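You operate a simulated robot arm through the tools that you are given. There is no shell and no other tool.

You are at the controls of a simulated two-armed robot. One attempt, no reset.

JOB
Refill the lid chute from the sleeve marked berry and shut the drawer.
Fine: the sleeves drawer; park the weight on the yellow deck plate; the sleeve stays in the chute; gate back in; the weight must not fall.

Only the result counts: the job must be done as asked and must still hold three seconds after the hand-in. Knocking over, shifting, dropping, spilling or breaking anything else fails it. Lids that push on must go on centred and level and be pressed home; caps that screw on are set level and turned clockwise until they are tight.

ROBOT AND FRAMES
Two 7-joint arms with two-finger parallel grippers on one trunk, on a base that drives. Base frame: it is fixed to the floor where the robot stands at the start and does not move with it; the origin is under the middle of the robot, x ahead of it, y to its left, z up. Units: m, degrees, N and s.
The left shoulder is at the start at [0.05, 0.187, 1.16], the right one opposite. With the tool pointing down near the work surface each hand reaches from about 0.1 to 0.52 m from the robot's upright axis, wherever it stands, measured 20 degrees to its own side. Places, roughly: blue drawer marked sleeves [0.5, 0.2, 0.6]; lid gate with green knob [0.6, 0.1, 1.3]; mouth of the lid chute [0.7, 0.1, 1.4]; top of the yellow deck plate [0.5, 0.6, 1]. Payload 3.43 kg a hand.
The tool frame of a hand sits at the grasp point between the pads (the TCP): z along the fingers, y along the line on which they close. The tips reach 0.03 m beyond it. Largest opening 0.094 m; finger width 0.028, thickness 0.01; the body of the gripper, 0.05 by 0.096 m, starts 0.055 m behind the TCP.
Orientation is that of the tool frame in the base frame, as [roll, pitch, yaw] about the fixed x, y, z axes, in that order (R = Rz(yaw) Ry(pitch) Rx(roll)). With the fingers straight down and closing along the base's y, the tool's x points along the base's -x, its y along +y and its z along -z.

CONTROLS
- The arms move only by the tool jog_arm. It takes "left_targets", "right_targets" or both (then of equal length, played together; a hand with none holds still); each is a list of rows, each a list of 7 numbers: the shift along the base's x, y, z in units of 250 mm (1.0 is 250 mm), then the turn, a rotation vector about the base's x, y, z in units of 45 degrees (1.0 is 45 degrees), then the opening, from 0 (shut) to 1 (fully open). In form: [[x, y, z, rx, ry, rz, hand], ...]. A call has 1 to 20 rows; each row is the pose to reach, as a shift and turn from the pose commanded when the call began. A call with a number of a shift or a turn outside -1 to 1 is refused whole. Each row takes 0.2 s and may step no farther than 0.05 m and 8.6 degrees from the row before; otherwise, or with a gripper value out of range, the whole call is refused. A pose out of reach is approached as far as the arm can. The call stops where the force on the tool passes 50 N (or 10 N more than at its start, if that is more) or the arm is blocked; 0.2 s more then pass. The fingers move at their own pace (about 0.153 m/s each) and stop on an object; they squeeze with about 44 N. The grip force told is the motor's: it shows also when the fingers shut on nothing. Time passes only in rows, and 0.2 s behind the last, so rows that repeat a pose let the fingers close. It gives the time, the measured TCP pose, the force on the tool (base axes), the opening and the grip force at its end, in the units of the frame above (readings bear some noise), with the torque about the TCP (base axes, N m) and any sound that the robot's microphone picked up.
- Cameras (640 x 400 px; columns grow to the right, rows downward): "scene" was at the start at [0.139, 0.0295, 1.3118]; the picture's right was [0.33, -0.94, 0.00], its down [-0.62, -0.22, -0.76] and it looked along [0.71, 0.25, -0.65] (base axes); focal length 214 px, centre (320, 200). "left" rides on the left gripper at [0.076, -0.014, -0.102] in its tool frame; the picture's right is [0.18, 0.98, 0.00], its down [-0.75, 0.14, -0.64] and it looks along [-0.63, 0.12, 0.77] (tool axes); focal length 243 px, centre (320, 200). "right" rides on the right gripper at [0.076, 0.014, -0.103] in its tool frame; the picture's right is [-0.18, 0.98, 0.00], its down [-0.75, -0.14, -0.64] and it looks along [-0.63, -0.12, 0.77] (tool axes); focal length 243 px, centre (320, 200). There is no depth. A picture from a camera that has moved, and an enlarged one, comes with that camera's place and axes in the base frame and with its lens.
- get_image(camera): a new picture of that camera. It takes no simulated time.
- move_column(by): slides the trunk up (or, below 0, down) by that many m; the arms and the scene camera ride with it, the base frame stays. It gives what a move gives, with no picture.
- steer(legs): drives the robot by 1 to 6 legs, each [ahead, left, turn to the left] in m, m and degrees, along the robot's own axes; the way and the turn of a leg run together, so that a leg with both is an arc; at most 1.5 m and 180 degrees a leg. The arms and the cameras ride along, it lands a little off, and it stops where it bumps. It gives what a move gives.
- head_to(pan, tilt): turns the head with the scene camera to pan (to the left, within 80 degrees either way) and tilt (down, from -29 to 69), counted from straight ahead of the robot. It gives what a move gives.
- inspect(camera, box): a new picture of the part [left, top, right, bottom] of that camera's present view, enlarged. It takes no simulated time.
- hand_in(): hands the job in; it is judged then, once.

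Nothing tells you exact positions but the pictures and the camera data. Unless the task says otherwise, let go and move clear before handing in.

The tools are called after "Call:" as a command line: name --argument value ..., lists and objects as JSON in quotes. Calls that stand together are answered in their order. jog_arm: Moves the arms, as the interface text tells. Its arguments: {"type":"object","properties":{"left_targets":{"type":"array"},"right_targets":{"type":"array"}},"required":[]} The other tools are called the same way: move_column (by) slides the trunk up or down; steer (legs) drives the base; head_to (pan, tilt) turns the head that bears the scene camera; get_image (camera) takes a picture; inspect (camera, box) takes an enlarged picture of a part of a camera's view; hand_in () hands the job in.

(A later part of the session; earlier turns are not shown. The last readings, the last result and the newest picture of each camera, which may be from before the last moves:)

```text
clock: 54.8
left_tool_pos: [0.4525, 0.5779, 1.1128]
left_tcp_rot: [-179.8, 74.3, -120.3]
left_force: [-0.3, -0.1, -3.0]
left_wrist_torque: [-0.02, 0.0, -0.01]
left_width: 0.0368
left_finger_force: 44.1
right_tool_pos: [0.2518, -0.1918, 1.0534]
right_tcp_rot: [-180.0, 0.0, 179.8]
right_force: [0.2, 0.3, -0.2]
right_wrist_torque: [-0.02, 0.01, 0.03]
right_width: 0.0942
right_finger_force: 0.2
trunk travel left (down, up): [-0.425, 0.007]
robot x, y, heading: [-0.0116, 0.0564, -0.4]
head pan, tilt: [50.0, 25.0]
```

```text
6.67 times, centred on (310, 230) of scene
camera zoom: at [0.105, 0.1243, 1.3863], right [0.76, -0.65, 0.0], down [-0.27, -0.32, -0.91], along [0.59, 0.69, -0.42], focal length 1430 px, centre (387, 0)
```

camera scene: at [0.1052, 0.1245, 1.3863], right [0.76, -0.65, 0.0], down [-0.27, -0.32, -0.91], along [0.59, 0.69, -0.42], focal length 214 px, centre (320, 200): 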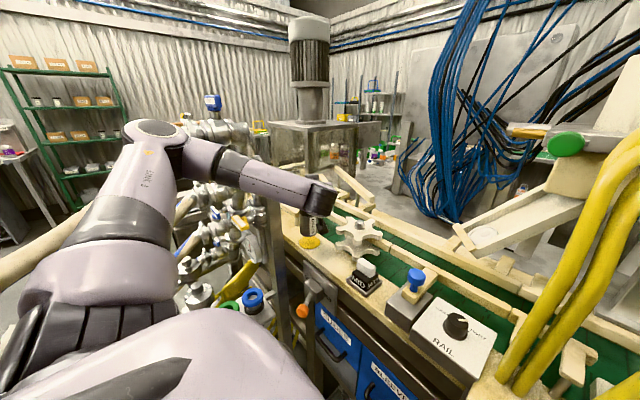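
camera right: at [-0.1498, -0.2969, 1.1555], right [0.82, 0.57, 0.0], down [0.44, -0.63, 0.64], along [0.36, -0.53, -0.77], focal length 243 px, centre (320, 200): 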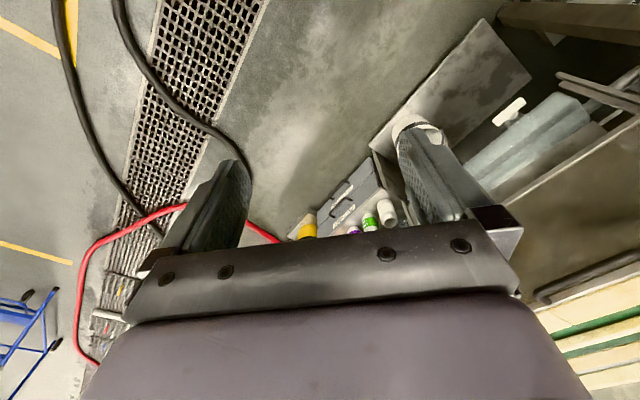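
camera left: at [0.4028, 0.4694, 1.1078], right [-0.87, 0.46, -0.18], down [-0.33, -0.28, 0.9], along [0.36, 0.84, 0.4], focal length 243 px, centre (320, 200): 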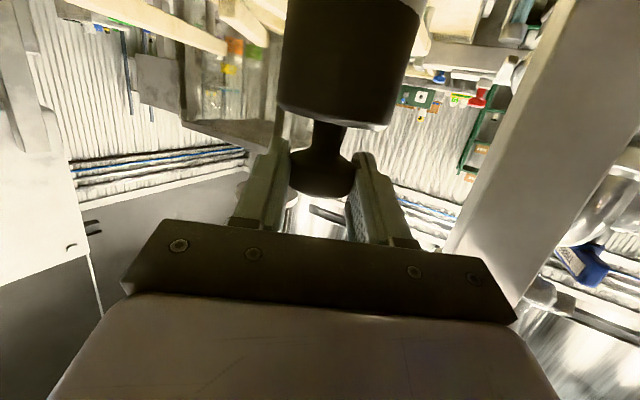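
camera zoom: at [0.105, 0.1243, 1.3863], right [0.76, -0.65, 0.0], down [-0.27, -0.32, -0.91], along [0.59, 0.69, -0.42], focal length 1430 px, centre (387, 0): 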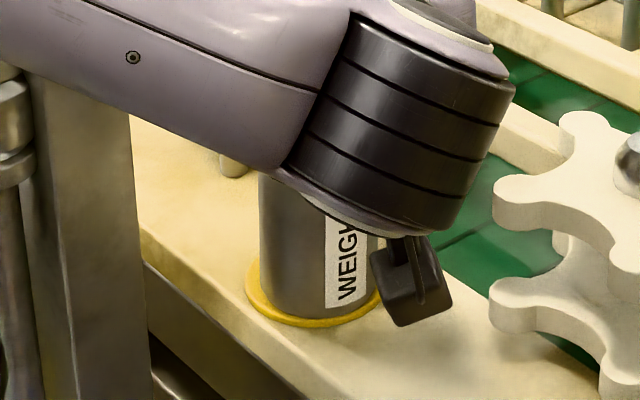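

Call:
jog_arm --left_targets '[[0, 0, -0.006, 0, 0, 0, 0], [0, 0, -0.006, 0, 0, 0, 0]]'

Call:
jog_arm --left_targets '[[0, 0, -0.006, 0, 0, 0, 0], [0, 0, -0.006, 0, 0, 0, 0]]'

```text
clock: 55.4
left_tool_pos: [0.4525, 0.5782, 1.1132]
left_tcp_rot: [-179.4, 74.4, -119.9]
left_force: [-0.7, 0.1, 2.8]
left_wrist_torque: [-0.07, 0.06, -0.03]
left_width: 0.0366
left_finger_force: 43.6
right_tool_pos: [0.2503, -0.1925, 1.0529]
right_tcp_rot: [-179.9, -0.1, 179.7]
right_force: [0.0, 0.7, 0.4]
right_wrist_torque: [0.02, -0.02, 0.01]
right_width: 0.0937
right_finger_force: 0.0
trunk travel left (down, up): [-0.425, 0.007]
robot x, y, heading: [-0.0136, 0.0491, -0.5]
head pan, tilt: [50.0, 25.0]
```

```text
clock: 56.0
left_tool_pos: [0.4522, 0.5777, 1.1126]
left_tcp_rot: [-179.1, 74.6, -119.6]
left_force: [-0.7, 1.7, 9.1]
left_wrist_torque: [0.2, -0.22, 0.08]
left_width: 0.037
left_finger_force: 44.2
right_tool_pos: [0.2501, -0.1938, 1.0522]
right_tcp_rot: [180.0, -0.1, 179.7]
right_force: [0.1, -0.1, -0.4]
right_wrist_torque: [0.0, 0.04, -0.03]
right_width: 0.0939
right_finger_force: 0.1
trunk travel left (down, up): [-0.425, 0.007]
robot x, y, heading: [-0.0172, 0.0478, -0.3]
head pan, tilt: [50.0, 25.0]
```

The weight is standing on the plate (the force flipped to +9 N). I'll relieve the push, then release.

Call:
jog_arm --left_targets '[[0, 0, 0.006, 0, 0, 0, 0], [0, 0, 0.006, 0, 0, 0, 0]]'

Call:
jog_arm --left_targets '[[0, 0, 0, 0, 0, 0, 0.42], [0, 0, 0, 0, 0, 0, 0.5], [0, 0, 0, 0, 0, 0, 0.7], [0, 0, 0, 0, 0, 0, 0.7]]'

Call:
inspect --camera "scene" --box '[270, 180, 350, 260]'

Call:
get_image --camera "left"

```text
clock: 56.6
left_tool_pos: [0.4518, 0.5763, 1.1133]
left_tcp_rot: [-179.4, 74.4, -120.0]
left_force: [2.1, 3.7, 8.2]
left_wrist_torque: [0.36, -0.51, 0.04]
left_width: 0.0367
left_finger_force: 44.1
right_tool_pos: [0.2512, -0.1925, 1.0532]
right_tcp_rot: [179.9, -0.1, 179.7]
right_force: [-0.2, 0.3, 0.0]
right_wrist_torque: [0.0, -0.03, 0.0]
right_width: 0.0939
right_finger_force: 0.0
trunk travel left (down, up): [-0.425, 0.007]
robot x, y, heading: [-0.016, 0.0547, -0.3]
head pan, tilt: [50.0, 25.0]
```

```text
clock: 57.6
left_tool_pos: [0.4524, 0.5781, 1.1113]
left_tcp_rot: [-179.7, 74.3, -120.2]
left_force: [-0.2, -0.9, 0.1]
left_wrist_torque: [-0.02, -0.01, 0.04]
left_width: 0.0656
left_finger_force: 0.1
right_tool_pos: [0.251, -0.1933, 1.0534]
right_tcp_rot: [-180.0, -0.1, 179.7]
right_force: [-0.6, -0.1, -0.1]
right_wrist_torque: [0.01, -0.02, 0.0]
right_width: 0.0941
right_finger_force: 0.0
trunk travel left (down, up): [-0.425, 0.007]
robot x, y, heading: [-0.0166, 0.0529, -0.4]
head pan, tilt: [50.0, 25.0]
```

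```text
5.00 times, centred on (310, 220) of scene
camera zoom: at [0.1048, 0.1241, 1.3864], right [0.76, -0.65, 0.0], down [-0.27, -0.32, -0.91], along [0.59, 0.69, -0.42], focal length 1072 px, centre (370, 100)
```

zoom: 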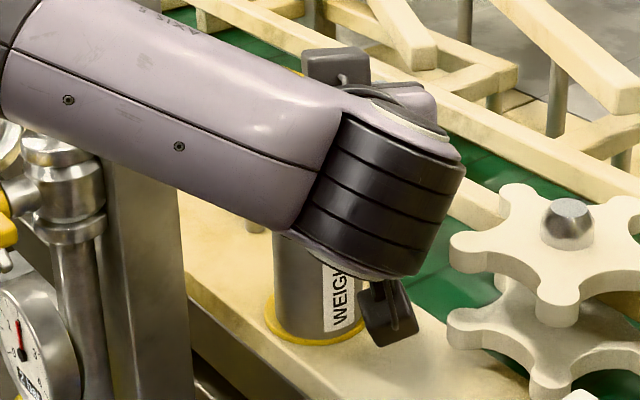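

```text
taken
camera left: at [0.4048, 0.4672, 1.0656], right [-0.87, 0.46, -0.18], down [-0.33, -0.28, 0.9], along [0.36, 0.84, 0.4], focal length 243 px, centre (320, 200)
```

left: 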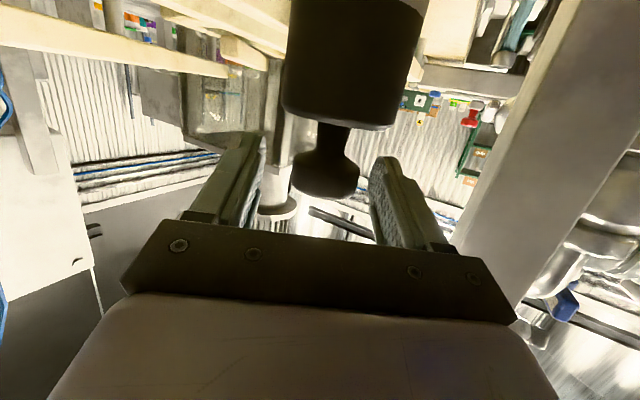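

The weight stands upright on the plate. I'll withdraw along the tool axis and then go up.

Call:
jog_arm --left_targets '[[-0.04, -0.068, 0.022, 0, 0, 0, 0.7], [-0.08, -0.136, 0.044, 0, 0, 0, 0.7], [-0.12, -0.204, 0.066, 0, 0, 0, 0.7], [-0.18, -0.31, 0.1, 0, 0, 0, 0.7], [-0.24, -0.42, 0.14, 0, 0, 0, 0.7], [-0.28, -0.48, 0.3, 0, 0, 0, 0.7], [-0.28, -0.48, 0.48, 0, 0, 0, 0.7]]'

Call:
get_image --camera "scene"

Call:
inspect --camera "scene" --box '[260, 160, 360, 260]'

```text
clock: 59.2
left_tool_pos: [0.3813, 0.4599, 1.2307]
left_tcp_rot: [-179.9, 74.3, -120.4]
left_force: [-0.1, -0.5, -0.1]
left_wrist_torque: [-0.04, 0.02, -0.03]
left_width: 0.066
left_finger_force: 0.1
right_tool_pos: [0.2505, -0.1941, 1.0531]
right_tcp_rot: [180.0, -0.1, 179.7]
right_force: [-0.1, 0.1, -0.1]
right_wrist_torque: [0.0, 0.0, -0.02]
right_width: 0.0937
right_finger_force: 0.1
trunk travel left (down, up): [-0.425, 0.007]
robot x, y, heading: [-0.013, 0.053, -0.3]
head pan, tilt: [50.0, 25.0]
```

```text
taken
camera scene: at [0.1044, 0.1239, 1.3864], right [0.76, -0.65, 0.0], down [-0.27, -0.32, -0.91], along [0.59, 0.69, -0.42], focal length 214 px, centre (320, 200)
```

scene: 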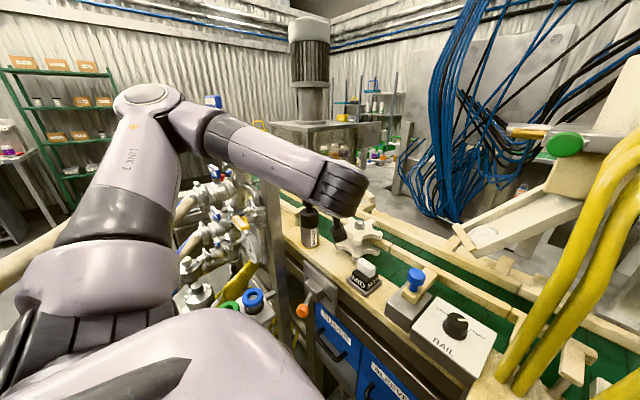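

```text
4.00 times, centred on (310, 210) of scene
camera zoom: at [0.1044, 0.1239, 1.3864], right [0.76, -0.65, 0.0], down [-0.27, -0.32, -0.91], along [0.59, 0.69, -0.42], focal length 858 px, centre (360, 160)
```

zoom: 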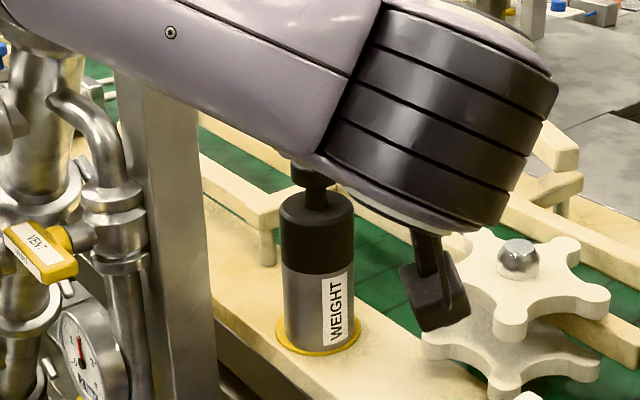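

The weight is parked upright. Next is the drawer: I'll bring the left hand back to a neutral pose, back off, lower the trunk and study the drawer.

Call:
jog_arm --left_targets '[[-0.06, -0.06, 0.06, 0, 0, -0.15, 0.7], [-0.12, -0.12, 0.12, 0, 0, -0.3, 0.7], [-0.18, -0.18, 0.16, 0, 0, -0.45, 0.7], [-0.24, -0.24, 0.16, 0, 0, -0.6, 0.7], [-0.3, -0.3, 0.16, 0, 0, -0.75, 0.7], [-0.36, -0.36, 0.16, 0, 0, -0.9, 0.7]]'

Call:
steer --legs '[[-0.4, 0, 0]]'

Call:
move_column --by -0.3

Call:
head_to --pan 15 --tilt 30

Call:
get_image --camera "scene"

Call:
get_image --camera "left"

```text
clock: 60.6
left_tool_pos: [0.3343, 0.3659, 1.3397]
left_tcp_rot: [-179.6, 74.2, -160.8]
left_force: [0.1, 0.6, 0.2]
left_wrist_torque: [-0.04, 0.01, 0.0]
left_width: 0.0653
left_finger_force: 0.0
left hand out of reach, approached as far as the arm can: row 2, 3, 4, 5, 6
right_tool_pos: [0.2513, -0.1933, 1.0526]
right_tcp_rot: [-180.0, -0.1, 179.7]
right_force: [-0.2, -0.4, 0.7]
right_wrist_torque: [0.0, 0.01, 0.02]
right_width: 0.094
right_finger_force: 0.1
trunk travel left (down, up): [-0.425, 0.007]
robot x, y, heading: [-0.0142, 0.0565, -0.5]
head pan, tilt: [50.0, 25.0]
```

```text
clock: 63.0
left_tool_pos: [-0.0607, 0.3676, 1.3377]
left_tcp_rot: [-179.7, 74.1, -161.1]
left_force: [-0.7, -1.0, 0.5]
left_wrist_torque: [0.03, -0.01, -0.01]
left_width: 0.0657
left_finger_force: 0.1
right_tool_pos: [-0.1462, -0.1913, 1.0524]
right_tcp_rot: [180.0, -0.1, 179.4]
right_force: [-0.1, 0.0, -0.3]
right_wrist_torque: [-0.02, 0.0, 0.02]
right_width: 0.0942
right_finger_force: 0.0
trunk travel left (down, up): [-0.425, 0.007]
robot x, y, heading: [-0.4096, 0.0578, -0.8]
head pan, tilt: [50.0, 25.0]
```

```text
clock: 66.0
left_tool_pos: [-0.0614, 0.3682, 1.0397]
left_tcp_rot: [-179.7, 74.2, -161.1]
left_force: [0.9, 0.7, 0.2]
left_wrist_torque: [0.0, 0.02, -0.01]
left_width: 0.0659
left_finger_force: 0.0
right_tool_pos: [-0.1479, -0.191, 0.7527]
right_tcp_rot: [-179.9, -0.1, 179.2]
right_force: [-0.6, 0.2, -0.6]
right_wrist_torque: [-0.04, -0.02, 0.01]
right_width: 0.0939
right_finger_force: 0.0
trunk travel left (down, up): [-0.125, 0.307]
robot x, y, heading: [-0.4123, 0.0575, -0.7]
head pan, tilt: [50.0, 25.0]
```

```text
clock: 67.1
left_tool_pos: [-0.0589, 0.3675, 1.039]
left_tcp_rot: [-179.7, 74.2, -161.1]
left_force: [-0.1, -0.2, -0.3]
left_wrist_torque: [0.0, -0.01, -0.03]
left_width: 0.0658
left_finger_force: 0.0
right_tool_pos: [-0.1473, -0.1912, 0.7529]
right_tcp_rot: [180.0, -0.2, 179.3]
right_force: [-0.4, 1.3, 0.2]
right_wrist_torque: [0.03, -0.01, 0.02]
right_width: 0.0937
right_finger_force: 0.1
trunk travel left (down, up): [-0.125, 0.307]
robot x, y, heading: [-0.4127, 0.0573, -0.7]
head pan, tilt: [15.0, 30.0]
```

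```text
taken
camera scene: at [-0.2648, 0.0797, 1.0784], right [0.25, -0.97, 0.0], down [-0.48, -0.12, -0.87], along [0.84, 0.21, -0.5], focal length 214 px, centre (320, 200)
```

scene: 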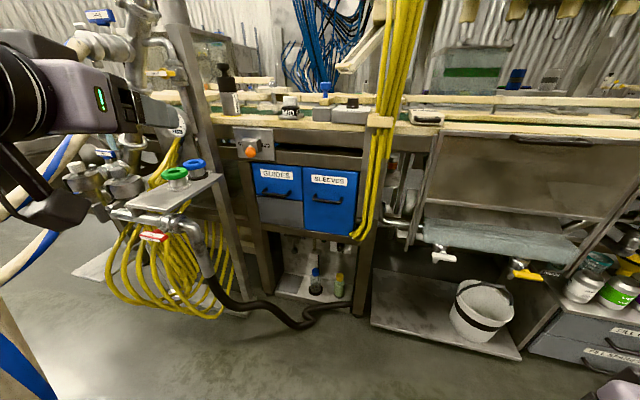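

```text
taken
camera left: at [-0.1677, 0.3164, 0.9928], right [-0.36, 0.92, -0.18], down [-0.44, 0.0, 0.9], along [0.82, 0.4, 0.4], focal length 243 px, centre (320, 200)
```

left: 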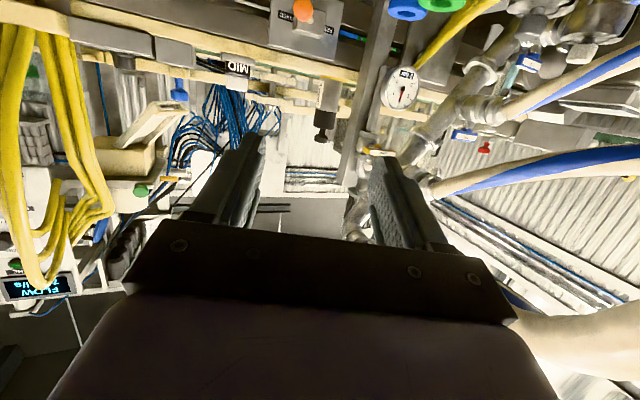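

Call:
inspect --camera "scene" --box '[220, 120, 420, 260]'

```text
2.86 times, centred on (320, 190) of scene
camera zoom: at [-0.2648, 0.0797, 1.0784], right [0.25, -0.97, 0.0], down [-0.48, -0.12, -0.87], along [0.84, 0.21, -0.5], focal length 613 px, centre (320, 229)
```

zoom: 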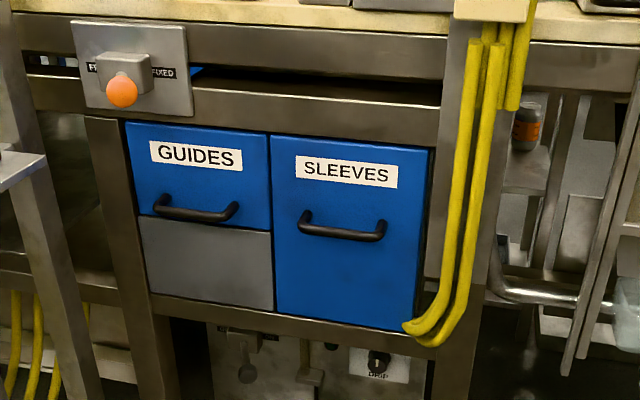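

The sleeves drawer front is about 0.2 wide and 0.27 tall at x≈0.41, and its handle bar is near [0.375, 0.213, 0.697]. I'll level the left hand and roll it so the fingers close vertically on the bar.

Call:
jog_arm --left_targets '[[0.08, -0.08, -0.1, 0, 0, -0.1, 0.7], [0.16, -0.16, -0.2, 0, 0, -0.2, 0.7], [0.24, -0.24, -0.3, 0, 0, -0.3, 0.7], [0.28, -0.32, -0.4, 0, 0, -0.42, 0.7], [0.3, -0.4, -0.5, 0, 0, -0.42, 0.7]]'

Call:
jog_arm --left_targets '[[0, -0.04, -0.1, 0, -0.12, 0, 0.7], [0, -0.08, -0.2, 0, -0.24, 0, 0.7], [0, -0.12, -0.3, 0, -0.35, 0, 0.7], [0, -0.16, -0.4, 0, -0.35, 0, 0.7]]'

```text
clock: 68.3
left_tool_pos: [0.0317, 0.2646, 0.9184]
left_tcp_rot: [-179.7, 74.1, -180.0]
left_force: [0.3, 0.5, -0.3]
left_wrist_torque: [-0.01, 0.03, 0.01]
left_width: 0.0659
left_finger_force: 0.0
left hand out of reach, approached as far as the arm can: row 1, 2, 3, 4, 5
right_tool_pos: [-0.1472, -0.1913, 0.7526]
right_tcp_rot: [179.9, -0.1, 179.3]
right_force: [-1.3, 0.3, -0.4]
right_wrist_torque: [-0.03, -0.03, -0.02]
right_width: 0.0938
right_finger_force: 0.1
trunk travel left (down, up): [-0.125, 0.307]
robot x, y, heading: [-0.4134, 0.0607, -0.9]
head pan, tilt: [15.0, 30.0]
```

```text
clock: 69.3
left_tool_pos: [0.0324, 0.2297, 0.8214]
left_tcp_rot: [-154.6, 89.9, -154.9]
left_force: [0.4, 0.4, 0.3]
left_wrist_torque: [0.01, -0.03, 0.0]
left_width: 0.0657
left_finger_force: 0.1
left hand out of reach, approached as far as the arm can: row 1, 2, 4
right_tool_pos: [-0.1483, -0.1912, 0.7527]
right_tcp_rot: [-180.0, -0.1, 179.2]
right_force: [0.5, 0.4, -0.2]
right_wrist_torque: [-0.03, 0.0, 0.02]
right_width: 0.0941
right_finger_force: 0.0
trunk travel left (down, up): [-0.125, 0.307]
robot x, y, heading: [-0.4115, 0.0557, -0.8]
head pan, tilt: [15.0, 30.0]
```

Call:
jog_arm --left_targets '[[0.05, 0, 0, 0.166, 0, 0, 0.7], [0.1, 0, 0, 0.333, 0, 0, 0.7], [0.15, 0, 0, 0.5, 0, 0, 0.7], [0.2, 0, 0, 0.666, 0, 0, 0.7], [0.25, 0, 0, 0.833, 0, 0, 0.7], [0.3, 0, 0, 1.0, 0, 0, 0.7]]'

Call:
jog_arm --left_targets '[[0, 0, 0, 0.166, 0, 0, 0.7], [0, 0, 0, 0.333, 0, 0, 0.7], [0, 0, 0, 0.5, 0, 0, 0.7], [0, 0, 0, 0.666, 0, 0, 0.7], [0, 0, 0, 0.833, 0, 0, 0.7], [0, 0, 0, 1.0, 0, 0, 0.7]]'

Call:
get_image --camera "scene"

Call:
get_image --camera "left"

```text
clock: 70.7
left_tool_pos: [0.108, 0.2302, 0.8201]
left_tcp_rot: [90.2, 44.8, 90.1]
left_force: [-0.6, 0.4, -0.3]
left_wrist_torque: [-0.02, -0.01, 0.01]
left_width: 0.0656
left_finger_force: 0.1
right_tool_pos: [-0.1483, -0.1903, 0.753]
right_tcp_rot: [179.9, -0.1, 179.3]
right_force: [-0.2, -1.7, 0.9]
right_wrist_torque: [-0.04, 0.08, -0.03]
right_width: 0.0943
right_finger_force: 0.0
trunk travel left (down, up): [-0.125, 0.307]
robot x, y, heading: [-0.4129, 0.0594, -0.6]
head pan, tilt: [15.0, 30.0]
```

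```text
clock: 72.1
left_tool_pos: [0.1077, 0.229, 0.823]
left_tcp_rot: [90.3, -0.2, 90.1]
left_force: [0.3, 0.4, -0.3]
left_wrist_torque: [-0.01, -0.02, 0.0]
left_width: 0.0659
left_finger_force: 0.0
right_tool_pos: [-0.1472, -0.1913, 0.7526]
right_tcp_rot: [-180.0, -0.2, 179.3]
right_force: [-0.2, 0.8, -0.3]
right_wrist_torque: [-0.01, 0.01, -0.07]
right_width: 0.0942
right_finger_force: 0.1
trunk travel left (down, up): [-0.125, 0.307]
robot x, y, heading: [-0.4091, 0.0534, -0.7]
head pan, tilt: [15.0, 30.0]
```

```text
taken
camera scene: at [-0.2648, 0.0796, 1.0784], right [0.25, -0.97, 0.0], down [-0.48, -0.12, -0.87], along [0.84, 0.21, -0.5], focal length 214 px, centre (320, 200)
```

scene: 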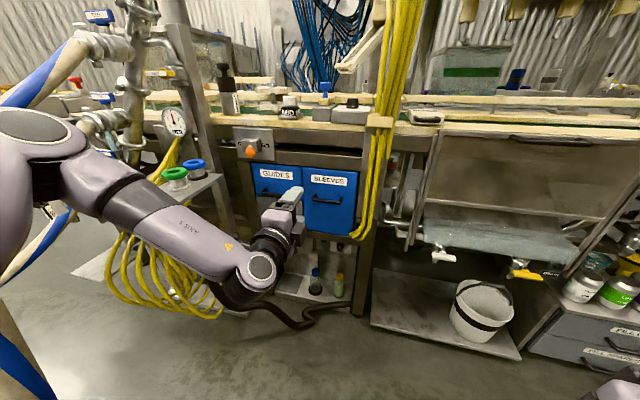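

```text
taken
camera left: at [0.0063, 0.3059, 0.809], right [0.0, 0.18, 0.98], down [-0.64, -0.75, 0.14], along [0.77, -0.63, 0.11], focal length 243 px, centre (320, 200)
```

left: 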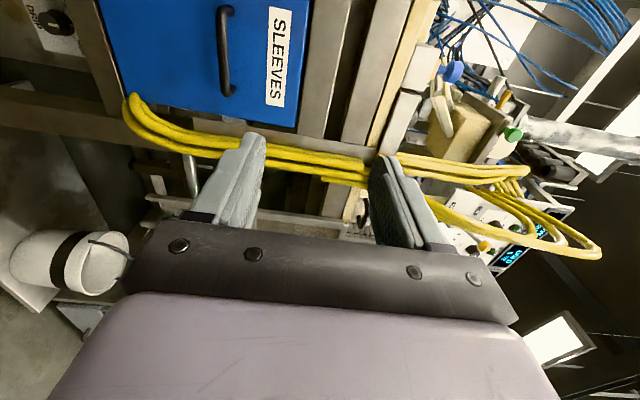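

The hand is now level with the fingers closing vertically. I'll drive a bit closer and get a close look at the handle.

Call:
steer --legs '[[0.15, 0, 0.7]]'

Call:
jog_arm --left_targets '[[0, 0, -0.16, 0, 0, 0, 0.7], [0, 0, -0.32, 0, 0, 0, 0.7], [0, 0, -0.48, 0, 0, 0, 0.7]]'

Call:
get_image --camera "left"

Call:
inspect --camera "scene" --box '[220, 120, 420, 260]'

```text
clock: 73.4
left_tool_pos: [0.2528, 0.2367, 0.8226]
left_tcp_rot: [90.4, 0.0, 90.7]
left_force: [0.7, 0.3, -0.1]
left_wrist_torque: [0.03, 0.02, -0.01]
left_width: 0.066
left_finger_force: 0.0
right_tool_pos: [0.0028, -0.1884, 0.7522]
right_tcp_rot: [-180.0, -0.1, -180.0]
right_force: [0.3, -0.3, -0.2]
right_wrist_torque: [0.01, 0.0, 0.02]
right_width: 0.094
right_finger_force: 0.0
trunk travel left (down, up): [-0.125, 0.307]
robot x, y, heading: [-0.2633, 0.0549, -0.0]
head pan, tilt: [15.0, 30.0]
```

```text
clock: 74.2
left_tool_pos: [0.2458, 0.286, 0.7695]
left_tcp_rot: [90.4, 0.1, 90.7]
left_force: [0.2, -0.9, 0.1]
left_wrist_torque: [-0.02, 0.02, 0.02]
left_width: 0.0655
left_finger_force: 0.0
left hand out of reach, approached as far as the arm can: row 1, 2, 3
right_tool_pos: [0.0031, -0.1887, 0.7525]
right_tcp_rot: [179.9, -0.1, 180.0]
right_force: [-0.9, 0.3, 0.1]
right_wrist_torque: [0.02, -0.04, -0.02]
right_width: 0.094
right_finger_force: 0.1
trunk travel left (down, up): [-0.125, 0.307]
robot x, y, heading: [-0.2638, 0.0564, -0.0]
head pan, tilt: [15.0, 30.0]
```

```text
taken
camera left: at [0.1435, 0.36, 0.7554], right [0.0, 0.18, 0.98], down [-0.63, -0.76, 0.15], along [0.77, -0.62, 0.11], focal length 243 px, centre (320, 200)
```

left: 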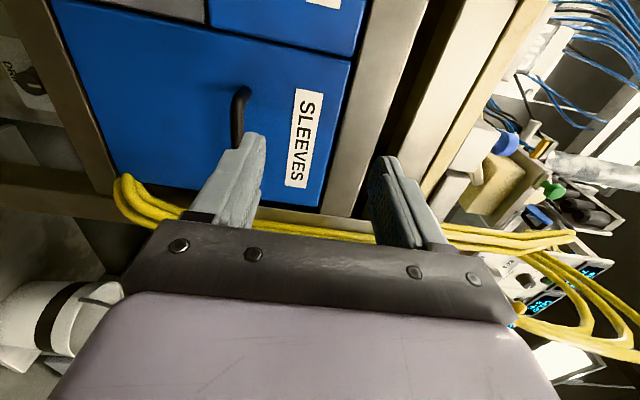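

```text
2.86 times, centred on (320, 190) of scene
camera zoom: at [-0.1176, 0.0804, 1.0784], right [0.26, -0.97, 0.0], down [-0.48, -0.13, -0.87], along [0.84, 0.22, -0.5], focal length 613 px, centre (320, 229)
```

zoom: 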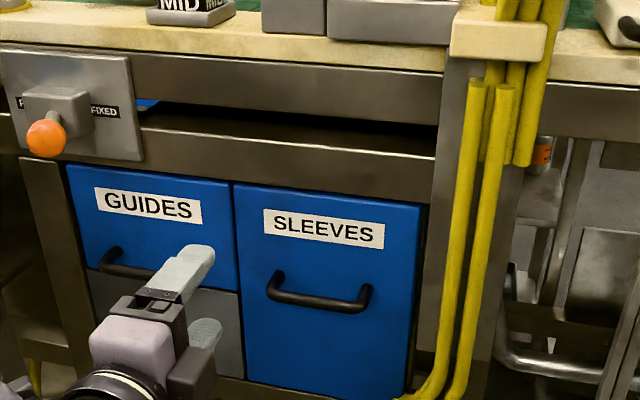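

Call:
move_column --by -0.12

Call:
jog_arm --left_targets '[[0, -0.08, 0.06, 0, 0, 0, 0.7], [0, -0.16, 0.12, 0, 0, 0, 0.7], [0, -0.25, 0.12, 0, 0, 0, 0.7]]'

Call:
get_image --camera "left"

Call:
get_image --camera "scene"

```text
clock: 75.7
left_tool_pos: [0.2468, 0.2846, 0.6491]
left_tcp_rot: [90.4, 0.1, 90.7]
left_force: [0.3, -0.1, -0.9]
left_wrist_torque: [-0.03, -0.02, -0.01]
left_width: 0.0658
left_finger_force: 0.1
right_tool_pos: [0.0028, -0.1881, 0.6331]
right_tcp_rot: [-180.0, -0.1, -180.0]
right_force: [-0.1, 0.0, -0.2]
right_wrist_torque: [-0.01, -0.03, 0.02]
right_width: 0.0938
right_finger_force: 0.1
trunk travel left (down, up): [-0.005, 0.427]
robot x, y, heading: [-0.2642, 0.063, 0.0]
head pan, tilt: [15.0, 30.0]
```

```text
clock: 76.5
left_tool_pos: [0.2427, 0.24, 0.6931]
left_tcp_rot: [90.4, 0.0, 90.6]
left_force: [0.6, 0.0, -0.4]
left_wrist_torque: [-0.01, 0.0, 0.0]
left_width: 0.0659
left_finger_force: 0.0
left hand out of reach, approached as far as the arm can: row 2, 3
right_tool_pos: [0.0027, -0.1888, 0.6325]
right_tcp_rot: [-180.0, -0.1, 179.9]
right_force: [-0.1, 0.1, 0.2]
right_wrist_torque: [0.03, 0.01, -0.03]
right_width: 0.0938
right_finger_force: 0.0
trunk travel left (down, up): [-0.005, 0.427]
robot x, y, heading: [-0.2665, 0.0573, -0.2]
head pan, tilt: [15.0, 30.0]
```

```text
taken
camera left: at [0.1408, 0.315, 0.679], right [0.01, 0.18, 0.98], down [-0.63, -0.76, 0.15], along [0.77, -0.62, 0.11], focal length 243 px, centre (320, 200)
```

left: 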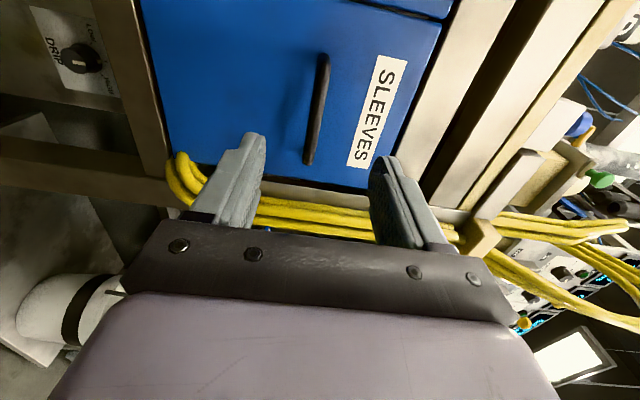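

```text
taken
camera scene: at [-0.1175, 0.0804, 0.9584], right [0.26, -0.97, 0.0], down [-0.48, -0.13, -0.87], along [0.84, 0.22, -0.5], focal length 214 px, centre (320, 200)
```

scene: 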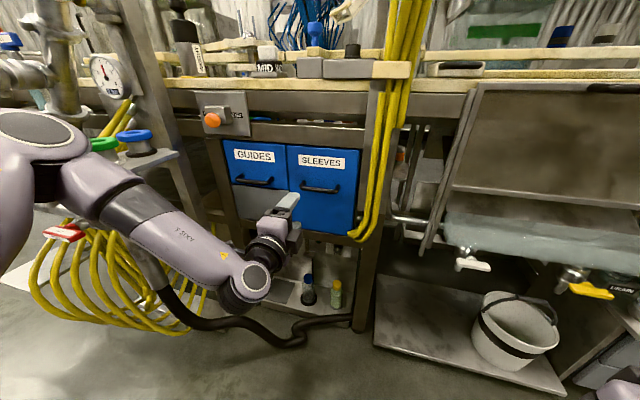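

The handle bar is at about [0.413, 0.223, 0.684]. I'll extend the arm toward it slowly.

Call:
jog_arm --left_targets '[[0.12, -0.015, -0.01, 0, 0, 0, 0.7], [0.24, -0.03, -0.02, 0, 0, 0, 0.7], [0.36, -0.05, -0.03, 0, 0, 0, 0.7], [0.44, -0.066, -0.03, 0, 0, 0, 0.7]]'

Call:
get_image --camera "left"

Call:
get_image --camera "scene"

```text
clock: 77.5
left_tool_pos: [0.3302, 0.2555, 0.7103]
left_tcp_rot: [90.4, 0.0, 90.6]
left_force: [0.5, -0.2, -0.8]
left_wrist_torque: [0.04, 0.01, -0.03]
left_width: 0.0658
left_finger_force: 0.0
left hand out of reach, approached as far as the arm can: row 1, 2, 3, 4
right_tool_pos: [0.0018, -0.1882, 0.6323]
right_tcp_rot: [179.9, 0.0, 180.0]
right_force: [0.6, -0.3, -0.8]
right_wrist_torque: [0.01, 0.0, 0.01]
right_width: 0.0943
right_finger_force: 0.1
trunk travel left (down, up): [-0.005, 0.427]
robot x, y, heading: [-0.2665, 0.0592, -0.1]
head pan, tilt: [15.0, 30.0]
```

```text
taken
camera left: at [0.2282, 0.3304, 0.6955], right [0.01, 0.18, 0.98], down [-0.63, -0.76, 0.15], along [0.77, -0.62, 0.11], focal length 243 px, centre (320, 200)
```

left: 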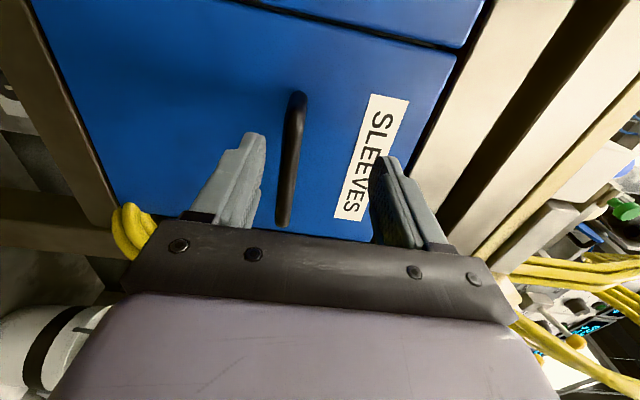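

```text
taken
camera scene: at [-0.1176, 0.0804, 0.9584], right [0.26, -0.97, 0.0], down [-0.48, -0.13, -0.87], along [0.84, 0.22, -0.5], focal length 214 px, centre (320, 200)
```

scene: 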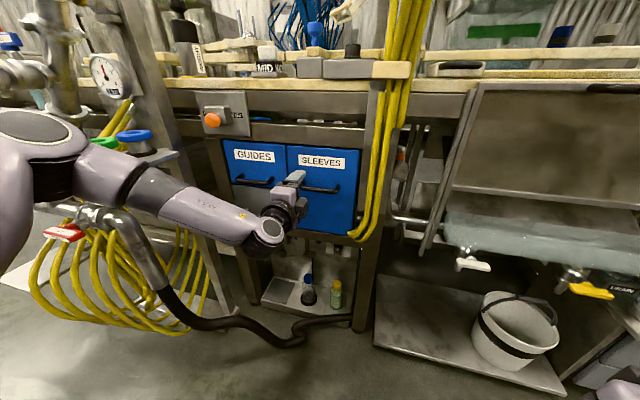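

Call:
jog_arm --left_targets '[[0, 0, 0, 0, 0, -0.15, 0.7], [0, 0, 0, 0, 0, -0.3, 0.7], [0, 0, 0, 0, 0, -0.45, 0.7], [0.04, -0.03, -0.04, 0, 0, -0.45, 0.7], [0.1, -0.08, -0.08, 0, 0, -0.45, 0.7]]'

Call:
get_image --camera "left"

Call:
get_image --camera "scene"

```text
clock: 78.7
left_tool_pos: [0.3562, 0.2334, 0.6914]
left_tcp_rot: [90.4, 0.0, 70.4]
left_force: [-0.1, -1.2, 0.0]
left_wrist_torque: [0.03, 0.03, 0.0]
left_width: 0.066
left_finger_force: 0.1
right_tool_pos: [0.004, -0.1886, 0.6325]
right_tcp_rot: [180.0, -0.2, -179.9]
right_force: [-0.9, 0.1, -0.7]
right_wrist_torque: [0.01, 0.0, -0.02]
right_width: 0.0939
right_finger_force: 0.0
trunk travel left (down, up): [-0.005, 0.427]
robot x, y, heading: [-0.2658, 0.053, 0.3]
head pan, tilt: [15.0, 30.0]
```

```text
taken
camera left: at [0.2863, 0.34, 0.677], right [0.07, 0.17, 0.98], down [-0.86, -0.49, 0.15], along [0.51, -0.85, 0.11], focal length 243 px, centre (320, 200)
```

left: 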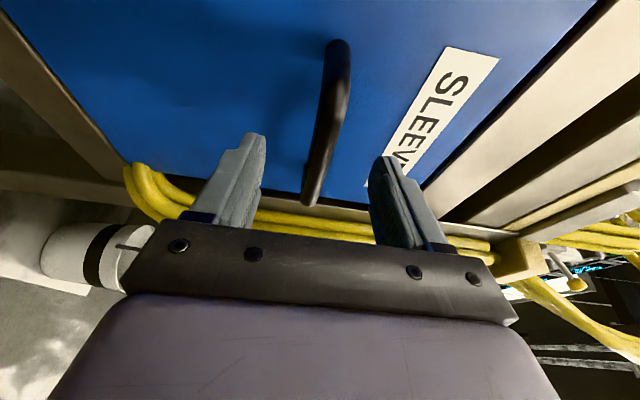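

```text
taken
camera scene: at [-0.1176, 0.0805, 0.9584], right [0.26, -0.97, 0.0], down [-0.48, -0.13, -0.87], along [0.84, 0.22, -0.5], focal length 214 px, centre (320, 200)
```

scene: 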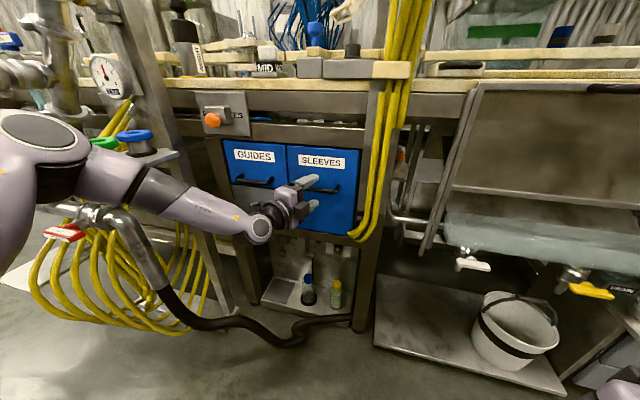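

Call:
jog_arm --left_targets '[[0.08, -0.02, 0, 0, 0, 0, 0.7], [0.12, -0.035, 0, 0, 0, 0, 0.7], [0.156, -0.044, -0.004, 0, 0, 0, 0.7]]'

Call:
get_image --camera "left"

Call:
inspect --camera "scene" --box '[230, 130, 390, 260]'

```text
clock: 79.5
left_tool_pos: [0.3768, 0.2376, 0.7061]
left_tcp_rot: [90.4, 0.0, 70.3]
left_force: [-0.4, -0.1, -0.2]
left_wrist_torque: [0.0, 0.02, 0.02]
left_width: 0.0658
left_finger_force: 0.0
left hand out of reach, approached as far as the arm can: row 1, 2, 3
right_tool_pos: [0.0039, -0.1876, 0.6325]
right_tcp_rot: [179.9, -0.1, -179.9]
right_force: [0.0, 0.1, 0.1]
right_wrist_torque: [-0.01, 0.03, -0.01]
right_width: 0.0938
right_finger_force: 0.1
trunk travel left (down, up): [-0.005, 0.427]
robot x, y, heading: [-0.2639, 0.0513, -0.1]
head pan, tilt: [15.0, 30.0]
```

```text
taken
camera left: at [0.3068, 0.3439, 0.6922], right [0.07, 0.17, 0.98], down [-0.86, -0.49, 0.15], along [0.51, -0.85, 0.11], focal length 243 px, centre (320, 200)
```

left: 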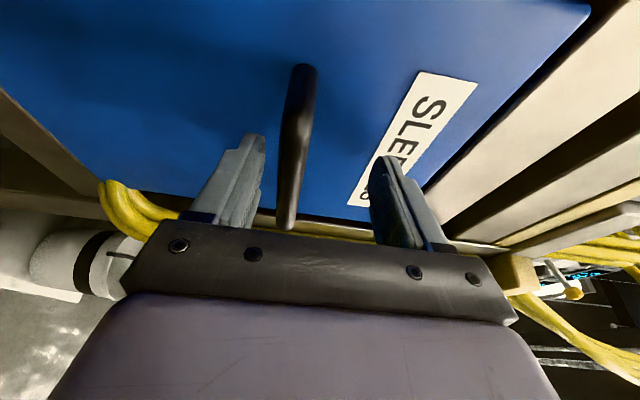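

```text
3.08 times, centred on (310, 195) of scene
camera zoom: at [-0.1176, 0.0804, 0.9584], right [0.26, -0.97, 0.0], down [-0.48, -0.13, -0.87], along [0.84, 0.22, -0.5], focal length 660 px, centre (351, 215)
```

zoom: 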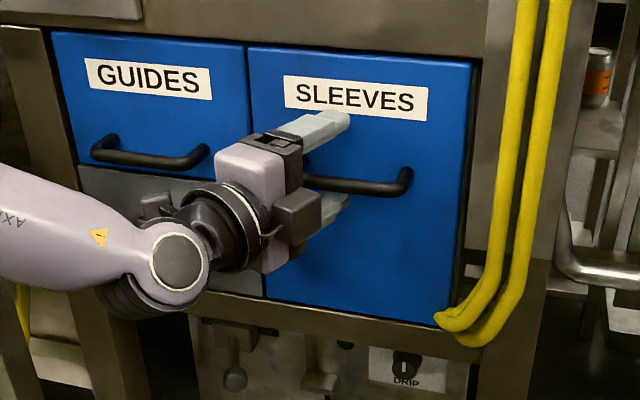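

The arm is at its stretch limit here, so I'll pull the hand back slightly, level it with the bar, and drive the base the last few centimetres.

Call:
jog_arm --left_targets '[[-0.08, -0.03, -0.04, 0, 0, 0, 0.7], [-0.16, -0.06, -0.07, 0, 0, 0, 0.7]]'

Call:
steer --legs '[[0.055, 0, 0]]'

Call:
get_image --camera "left"

Call:
inspect --camera "scene" --box '[230, 130, 390, 260]'

```text
clock: 80.1
left_tool_pos: [0.3375, 0.2237, 0.6883]
left_tcp_rot: [90.4, 0.0, 70.4]
left_force: [-1.0, 0.0, -1.0]
left_wrist_torque: [0.02, 0.02, -0.04]
left_width: 0.0655
left_finger_force: 0.1
right_tool_pos: [0.0028, -0.1881, 0.6315]
right_tcp_rot: [-180.0, -0.2, -180.0]
right_force: [-0.1, 0.1, 0.1]
right_wrist_torque: [0.01, 0.01, 0.0]
right_width: 0.0942
right_finger_force: 0.0
trunk travel left (down, up): [-0.005, 0.427]
robot x, y, heading: [-0.2675, 0.054, -0.1]
head pan, tilt: [15.0, 30.0]
```

```text
clock: 81.2
left_tool_pos: [0.3866, 0.2244, 0.6865]
left_tcp_rot: [90.2, 0.0, 70.4]
left_force: [-3.9, 1.0, 1.6]
left_wrist_torque: [-0.04, -0.16, 0.0]
left_width: 0.0667
left_finger_force: 0.7
right_tool_pos: [0.0563, -0.1885, 0.6317]
right_tcp_rot: [-180.0, 0.0, -179.9]
right_force: [-0.3, -0.3, 0.4]
right_wrist_torque: [-0.01, -0.02, 0.0]
right_width: 0.0941
right_finger_force: 0.1
trunk travel left (down, up): [-0.005, 0.427]
robot x, y, heading: [-0.2105, 0.0574, 0.1]
head pan, tilt: [15.0, 30.0]
stopped in leg 1: the force on the tool passed its limit at 65 N (the readings are from after the stop); the commanded pose is now the measured one
```

```text
taken
camera left: at [0.3166, 0.3306, 0.6726], right [0.07, 0.17, 0.98], down [-0.86, -0.49, 0.15], along [0.51, -0.85, 0.11], focal length 243 px, centre (320, 200)
```

left: 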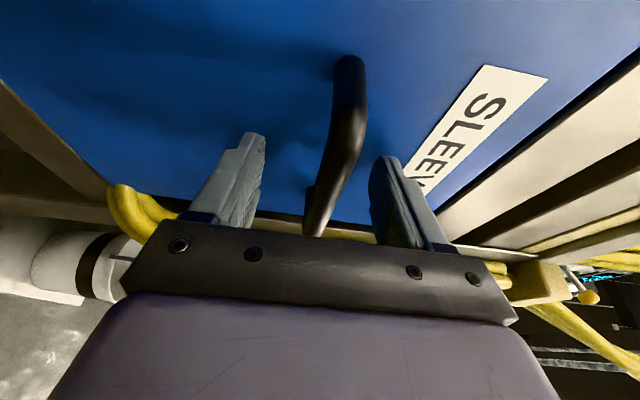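

```text
3.08 times, centred on (310, 195) of scene
camera zoom: at [-0.0649, 0.0807, 0.9584], right [0.26, -0.97, 0.0], down [-0.48, -0.13, -0.87], along [0.84, 0.23, -0.5], focal length 660 px, centre (351, 215)
```

zoom: 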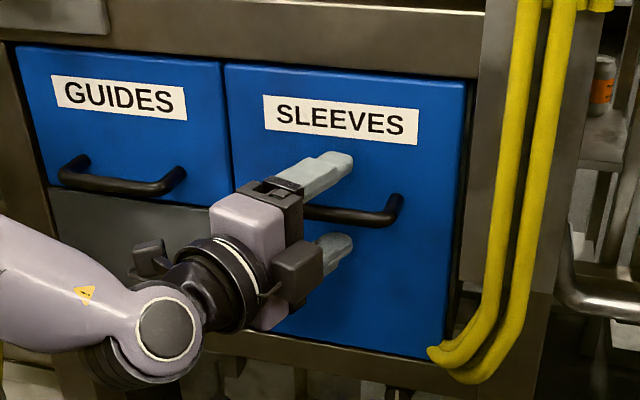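

The fingertips touched the drawer face lightly, with the bar between the fingers. I'll back off a few millimetres and close on the bar.

Call:
jog_arm --left_targets '[[-0.024, 0, 0.004, 0, 0, 0, 0.7], [-0.024, 0, 0.008, 0, 0, 0, 0.4], [-0.024, 0, 0.008, 0, 0, 0, 0.2], [-0.024, 0, 0.008, 0, 0, 0, 0], [-0.024, 0, 0.008, 0, 0, 0, 0]]'

Call:
get_image --camera "left"

```text
clock: 82.4
left_tool_pos: [0.382, 0.224, 0.6898]
left_tcp_rot: [90.2, 0.0, 70.4]
left_force: [0.2, 1.2, 8.0]
left_wrist_torque: [0.09, -0.02, -0.11]
left_width: 0.0181
left_finger_force: 45.1
right_tool_pos: [0.0553, -0.1892, 0.633]
right_tcp_rot: [180.0, -0.2, -179.9]
right_force: [-0.1, 0.2, -0.5]
right_wrist_torque: [0.0, 0.0, 0.0]
right_width: 0.0936
right_finger_force: 0.0
trunk travel left (down, up): [-0.005, 0.427]
robot x, y, heading: [-0.2122, 0.0594, 0.0]
head pan, tilt: [15.0, 30.0]
```

```text
taken
camera left: at [0.311, 0.3301, 0.6755], right [0.06, 0.17, 0.98], down [-0.86, -0.49, 0.14], along [0.51, -0.85, 0.12], focal length 243 px, centre (320, 200)
```

left: 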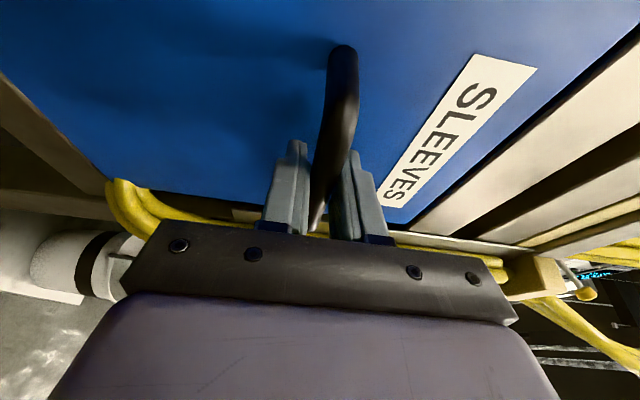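

Call:
steer --legs '[[-0.12, 0, 0]]'

Call:
get_image --camera "scene"

```text
clock: 83.6
left_tool_pos: [0.2607, 0.2235, 0.6884]
left_tcp_rot: [90.2, 0.0, 70.4]
left_force: [-0.7, 3.8, 14.3]
left_wrist_torque: [0.11, -0.01, 0.07]
left_width: 0.018
left_finger_force: 44.6
right_tool_pos: [-0.064, -0.187, 0.6332]
right_tcp_rot: [-179.9, 0.0, 179.9]
right_force: [0.0, 0.3, -0.1]
right_wrist_torque: [-0.01, 0.0, 0.05]
right_width: 0.0939
right_finger_force: 0.1
trunk travel left (down, up): [-0.005, 0.427]
robot x, y, heading: [-0.332, 0.0569, -0.0]
head pan, tilt: [15.0, 30.0]
```

```text
taken
camera scene: at [-0.1852, 0.0804, 0.9587], right [0.26, -0.97, 0.0], down [-0.48, -0.13, -0.87], along [0.84, 0.22, -0.5], focal length 214 px, centre (320, 200)
```

scene: 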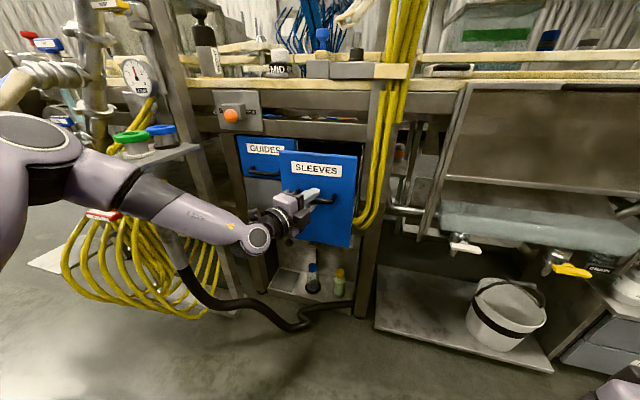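

The drawer is sliding out. I'll pull it further.

Call:
steer --legs '[[-0.1, 0, 0]]'

Call:
get_image --camera "scene"

```text
clock: 84.8
left_tool_pos: [0.1633, 0.2238, 0.6885]
left_tcp_rot: [90.2, 0.0, 70.4]
left_force: [-1.1, -5.9, 4.7]
left_wrist_torque: [0.05, 0.01, -0.07]
left_width: 0.018
left_finger_force: 44.9
right_tool_pos: [-0.162, -0.1876, 0.6319]
right_tcp_rot: [180.0, -0.1, -179.9]
right_force: [-0.7, 0.2, -0.1]
right_wrist_torque: [0.0, 0.03, -0.01]
right_width: 0.0939
right_finger_force: 0.0
trunk travel left (down, up): [-0.005, 0.427]
robot x, y, heading: [-0.4293, 0.0558, 0.4]
head pan, tilt: [15.0, 30.0]
```

```text
taken
camera scene: at [-0.2831, 0.0803, 0.9585], right [0.26, -0.97, 0.0], down [-0.48, -0.13, -0.87], along [0.84, 0.23, -0.5], focal length 214 px, centre (320, 200)
```

scene: 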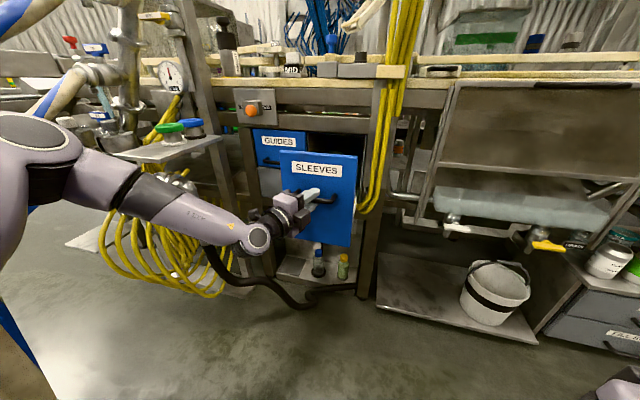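

Call:
jog_arm --left_targets '[[0, 0, 0, 0, 0, 0, 0.3], [0, 0, 0, 0, 0, 0, 0.7], [0, 0, 0, 0, 0, 0, 0.7], [-0.08, 0.028, 0, 0, 0, 0, 0.7], [-0.2, 0.07, 0, 0, 0, 0, 0.7], [-0.36, 0.12, 0, 0, 0, 0, 0.7]]'

Call:
move_column --by 0.36

Call:
head_to --pan 15 --tilt 42

Call:
get_image --camera "scene"

Call:
inspect --camera "scene" --box '[230, 90, 390, 220]'

```text
clock: 86.2
left_tool_pos: [0.0714, 0.2531, 0.689]
left_tcp_rot: [90.2, 0.1, 70.4]
left_force: [0.1, -0.2, -0.7]
left_wrist_torque: [-0.01, 0.04, 0.01]
left_width: 0.0658
left_finger_force: 0.2
right_tool_pos: [-0.1616, -0.1874, 0.6329]
right_tcp_rot: [-180.0, -0.1, -179.9]
right_force: [-0.3, -0.4, -0.5]
right_wrist_torque: [-0.01, -0.01, -0.04]
right_width: 0.0942
right_finger_force: 0.1
trunk travel left (down, up): [-0.005, 0.427]
robot x, y, heading: [-0.4281, 0.0536, 0.2]
head pan, tilt: [15.0, 30.0]
```

```text
clock: 89.7
left_tool_pos: [0.0728, 0.252, 1.0485]
left_tcp_rot: [90.1, 0.1, 70.4]
left_force: [-0.3, -0.2, 0.1]
left_wrist_torque: [0.01, -0.03, 0.0]
left_width: 0.066
left_finger_force: 0.0
right_tool_pos: [-0.1621, -0.1871, 0.9932]
right_tcp_rot: [-179.9, -0.1, -179.9]
right_force: [0.2, -0.2, 1.0]
right_wrist_torque: [-0.01, 0.02, 0.0]
right_width: 0.0941
right_finger_force: 0.1
trunk travel left (down, up): [-0.365, 0.067]
robot x, y, heading: [-0.4312, 0.0566, 0.0]
head pan, tilt: [15.0, 30.0]
```

```text
clock: 90.4
left_tool_pos: [0.0733, 0.2524, 1.0478]
left_tcp_rot: [90.2, 0.0, 70.5]
left_force: [0.0, -0.9, 0.0]
left_wrist_torque: [0.0, -0.04, -0.02]
left_width: 0.066
left_finger_force: 0.1
right_tool_pos: [-0.1604, -0.1885, 0.9935]
right_tcp_rot: [-180.0, 0.0, -179.9]
right_force: [0.0, 0.1, 0.0]
right_wrist_torque: [-0.01, 0.03, 0.0]
right_width: 0.0939
right_finger_force: 0.1
trunk travel left (down, up): [-0.365, 0.067]
robot x, y, heading: [-0.4289, 0.0581, 0.2]
head pan, tilt: [15.0, 42.0]
```

```text
taken
camera scene: at [-0.2894, 0.0789, 1.3002], right [0.26, -0.97, 0.0], down [-0.65, -0.17, -0.74], along [0.72, 0.19, -0.67], focal length 214 px, centre (320, 200)
```

scene: 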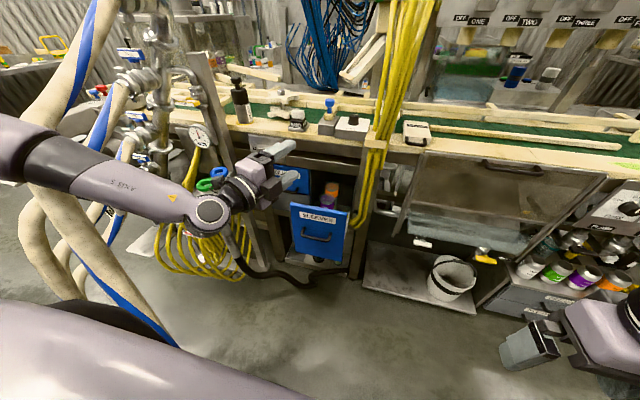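

```text
3.08 times, centred on (310, 155) of scene
camera zoom: at [-0.2894, 0.0789, 1.3002], right [0.26, -0.97, 0.0], down [-0.65, -0.17, -0.74], along [0.72, 0.19, -0.67], focal length 660 px, centre (351, 338)
```

zoom: 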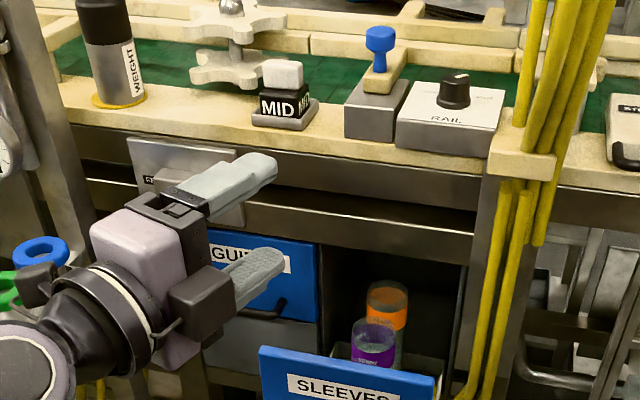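

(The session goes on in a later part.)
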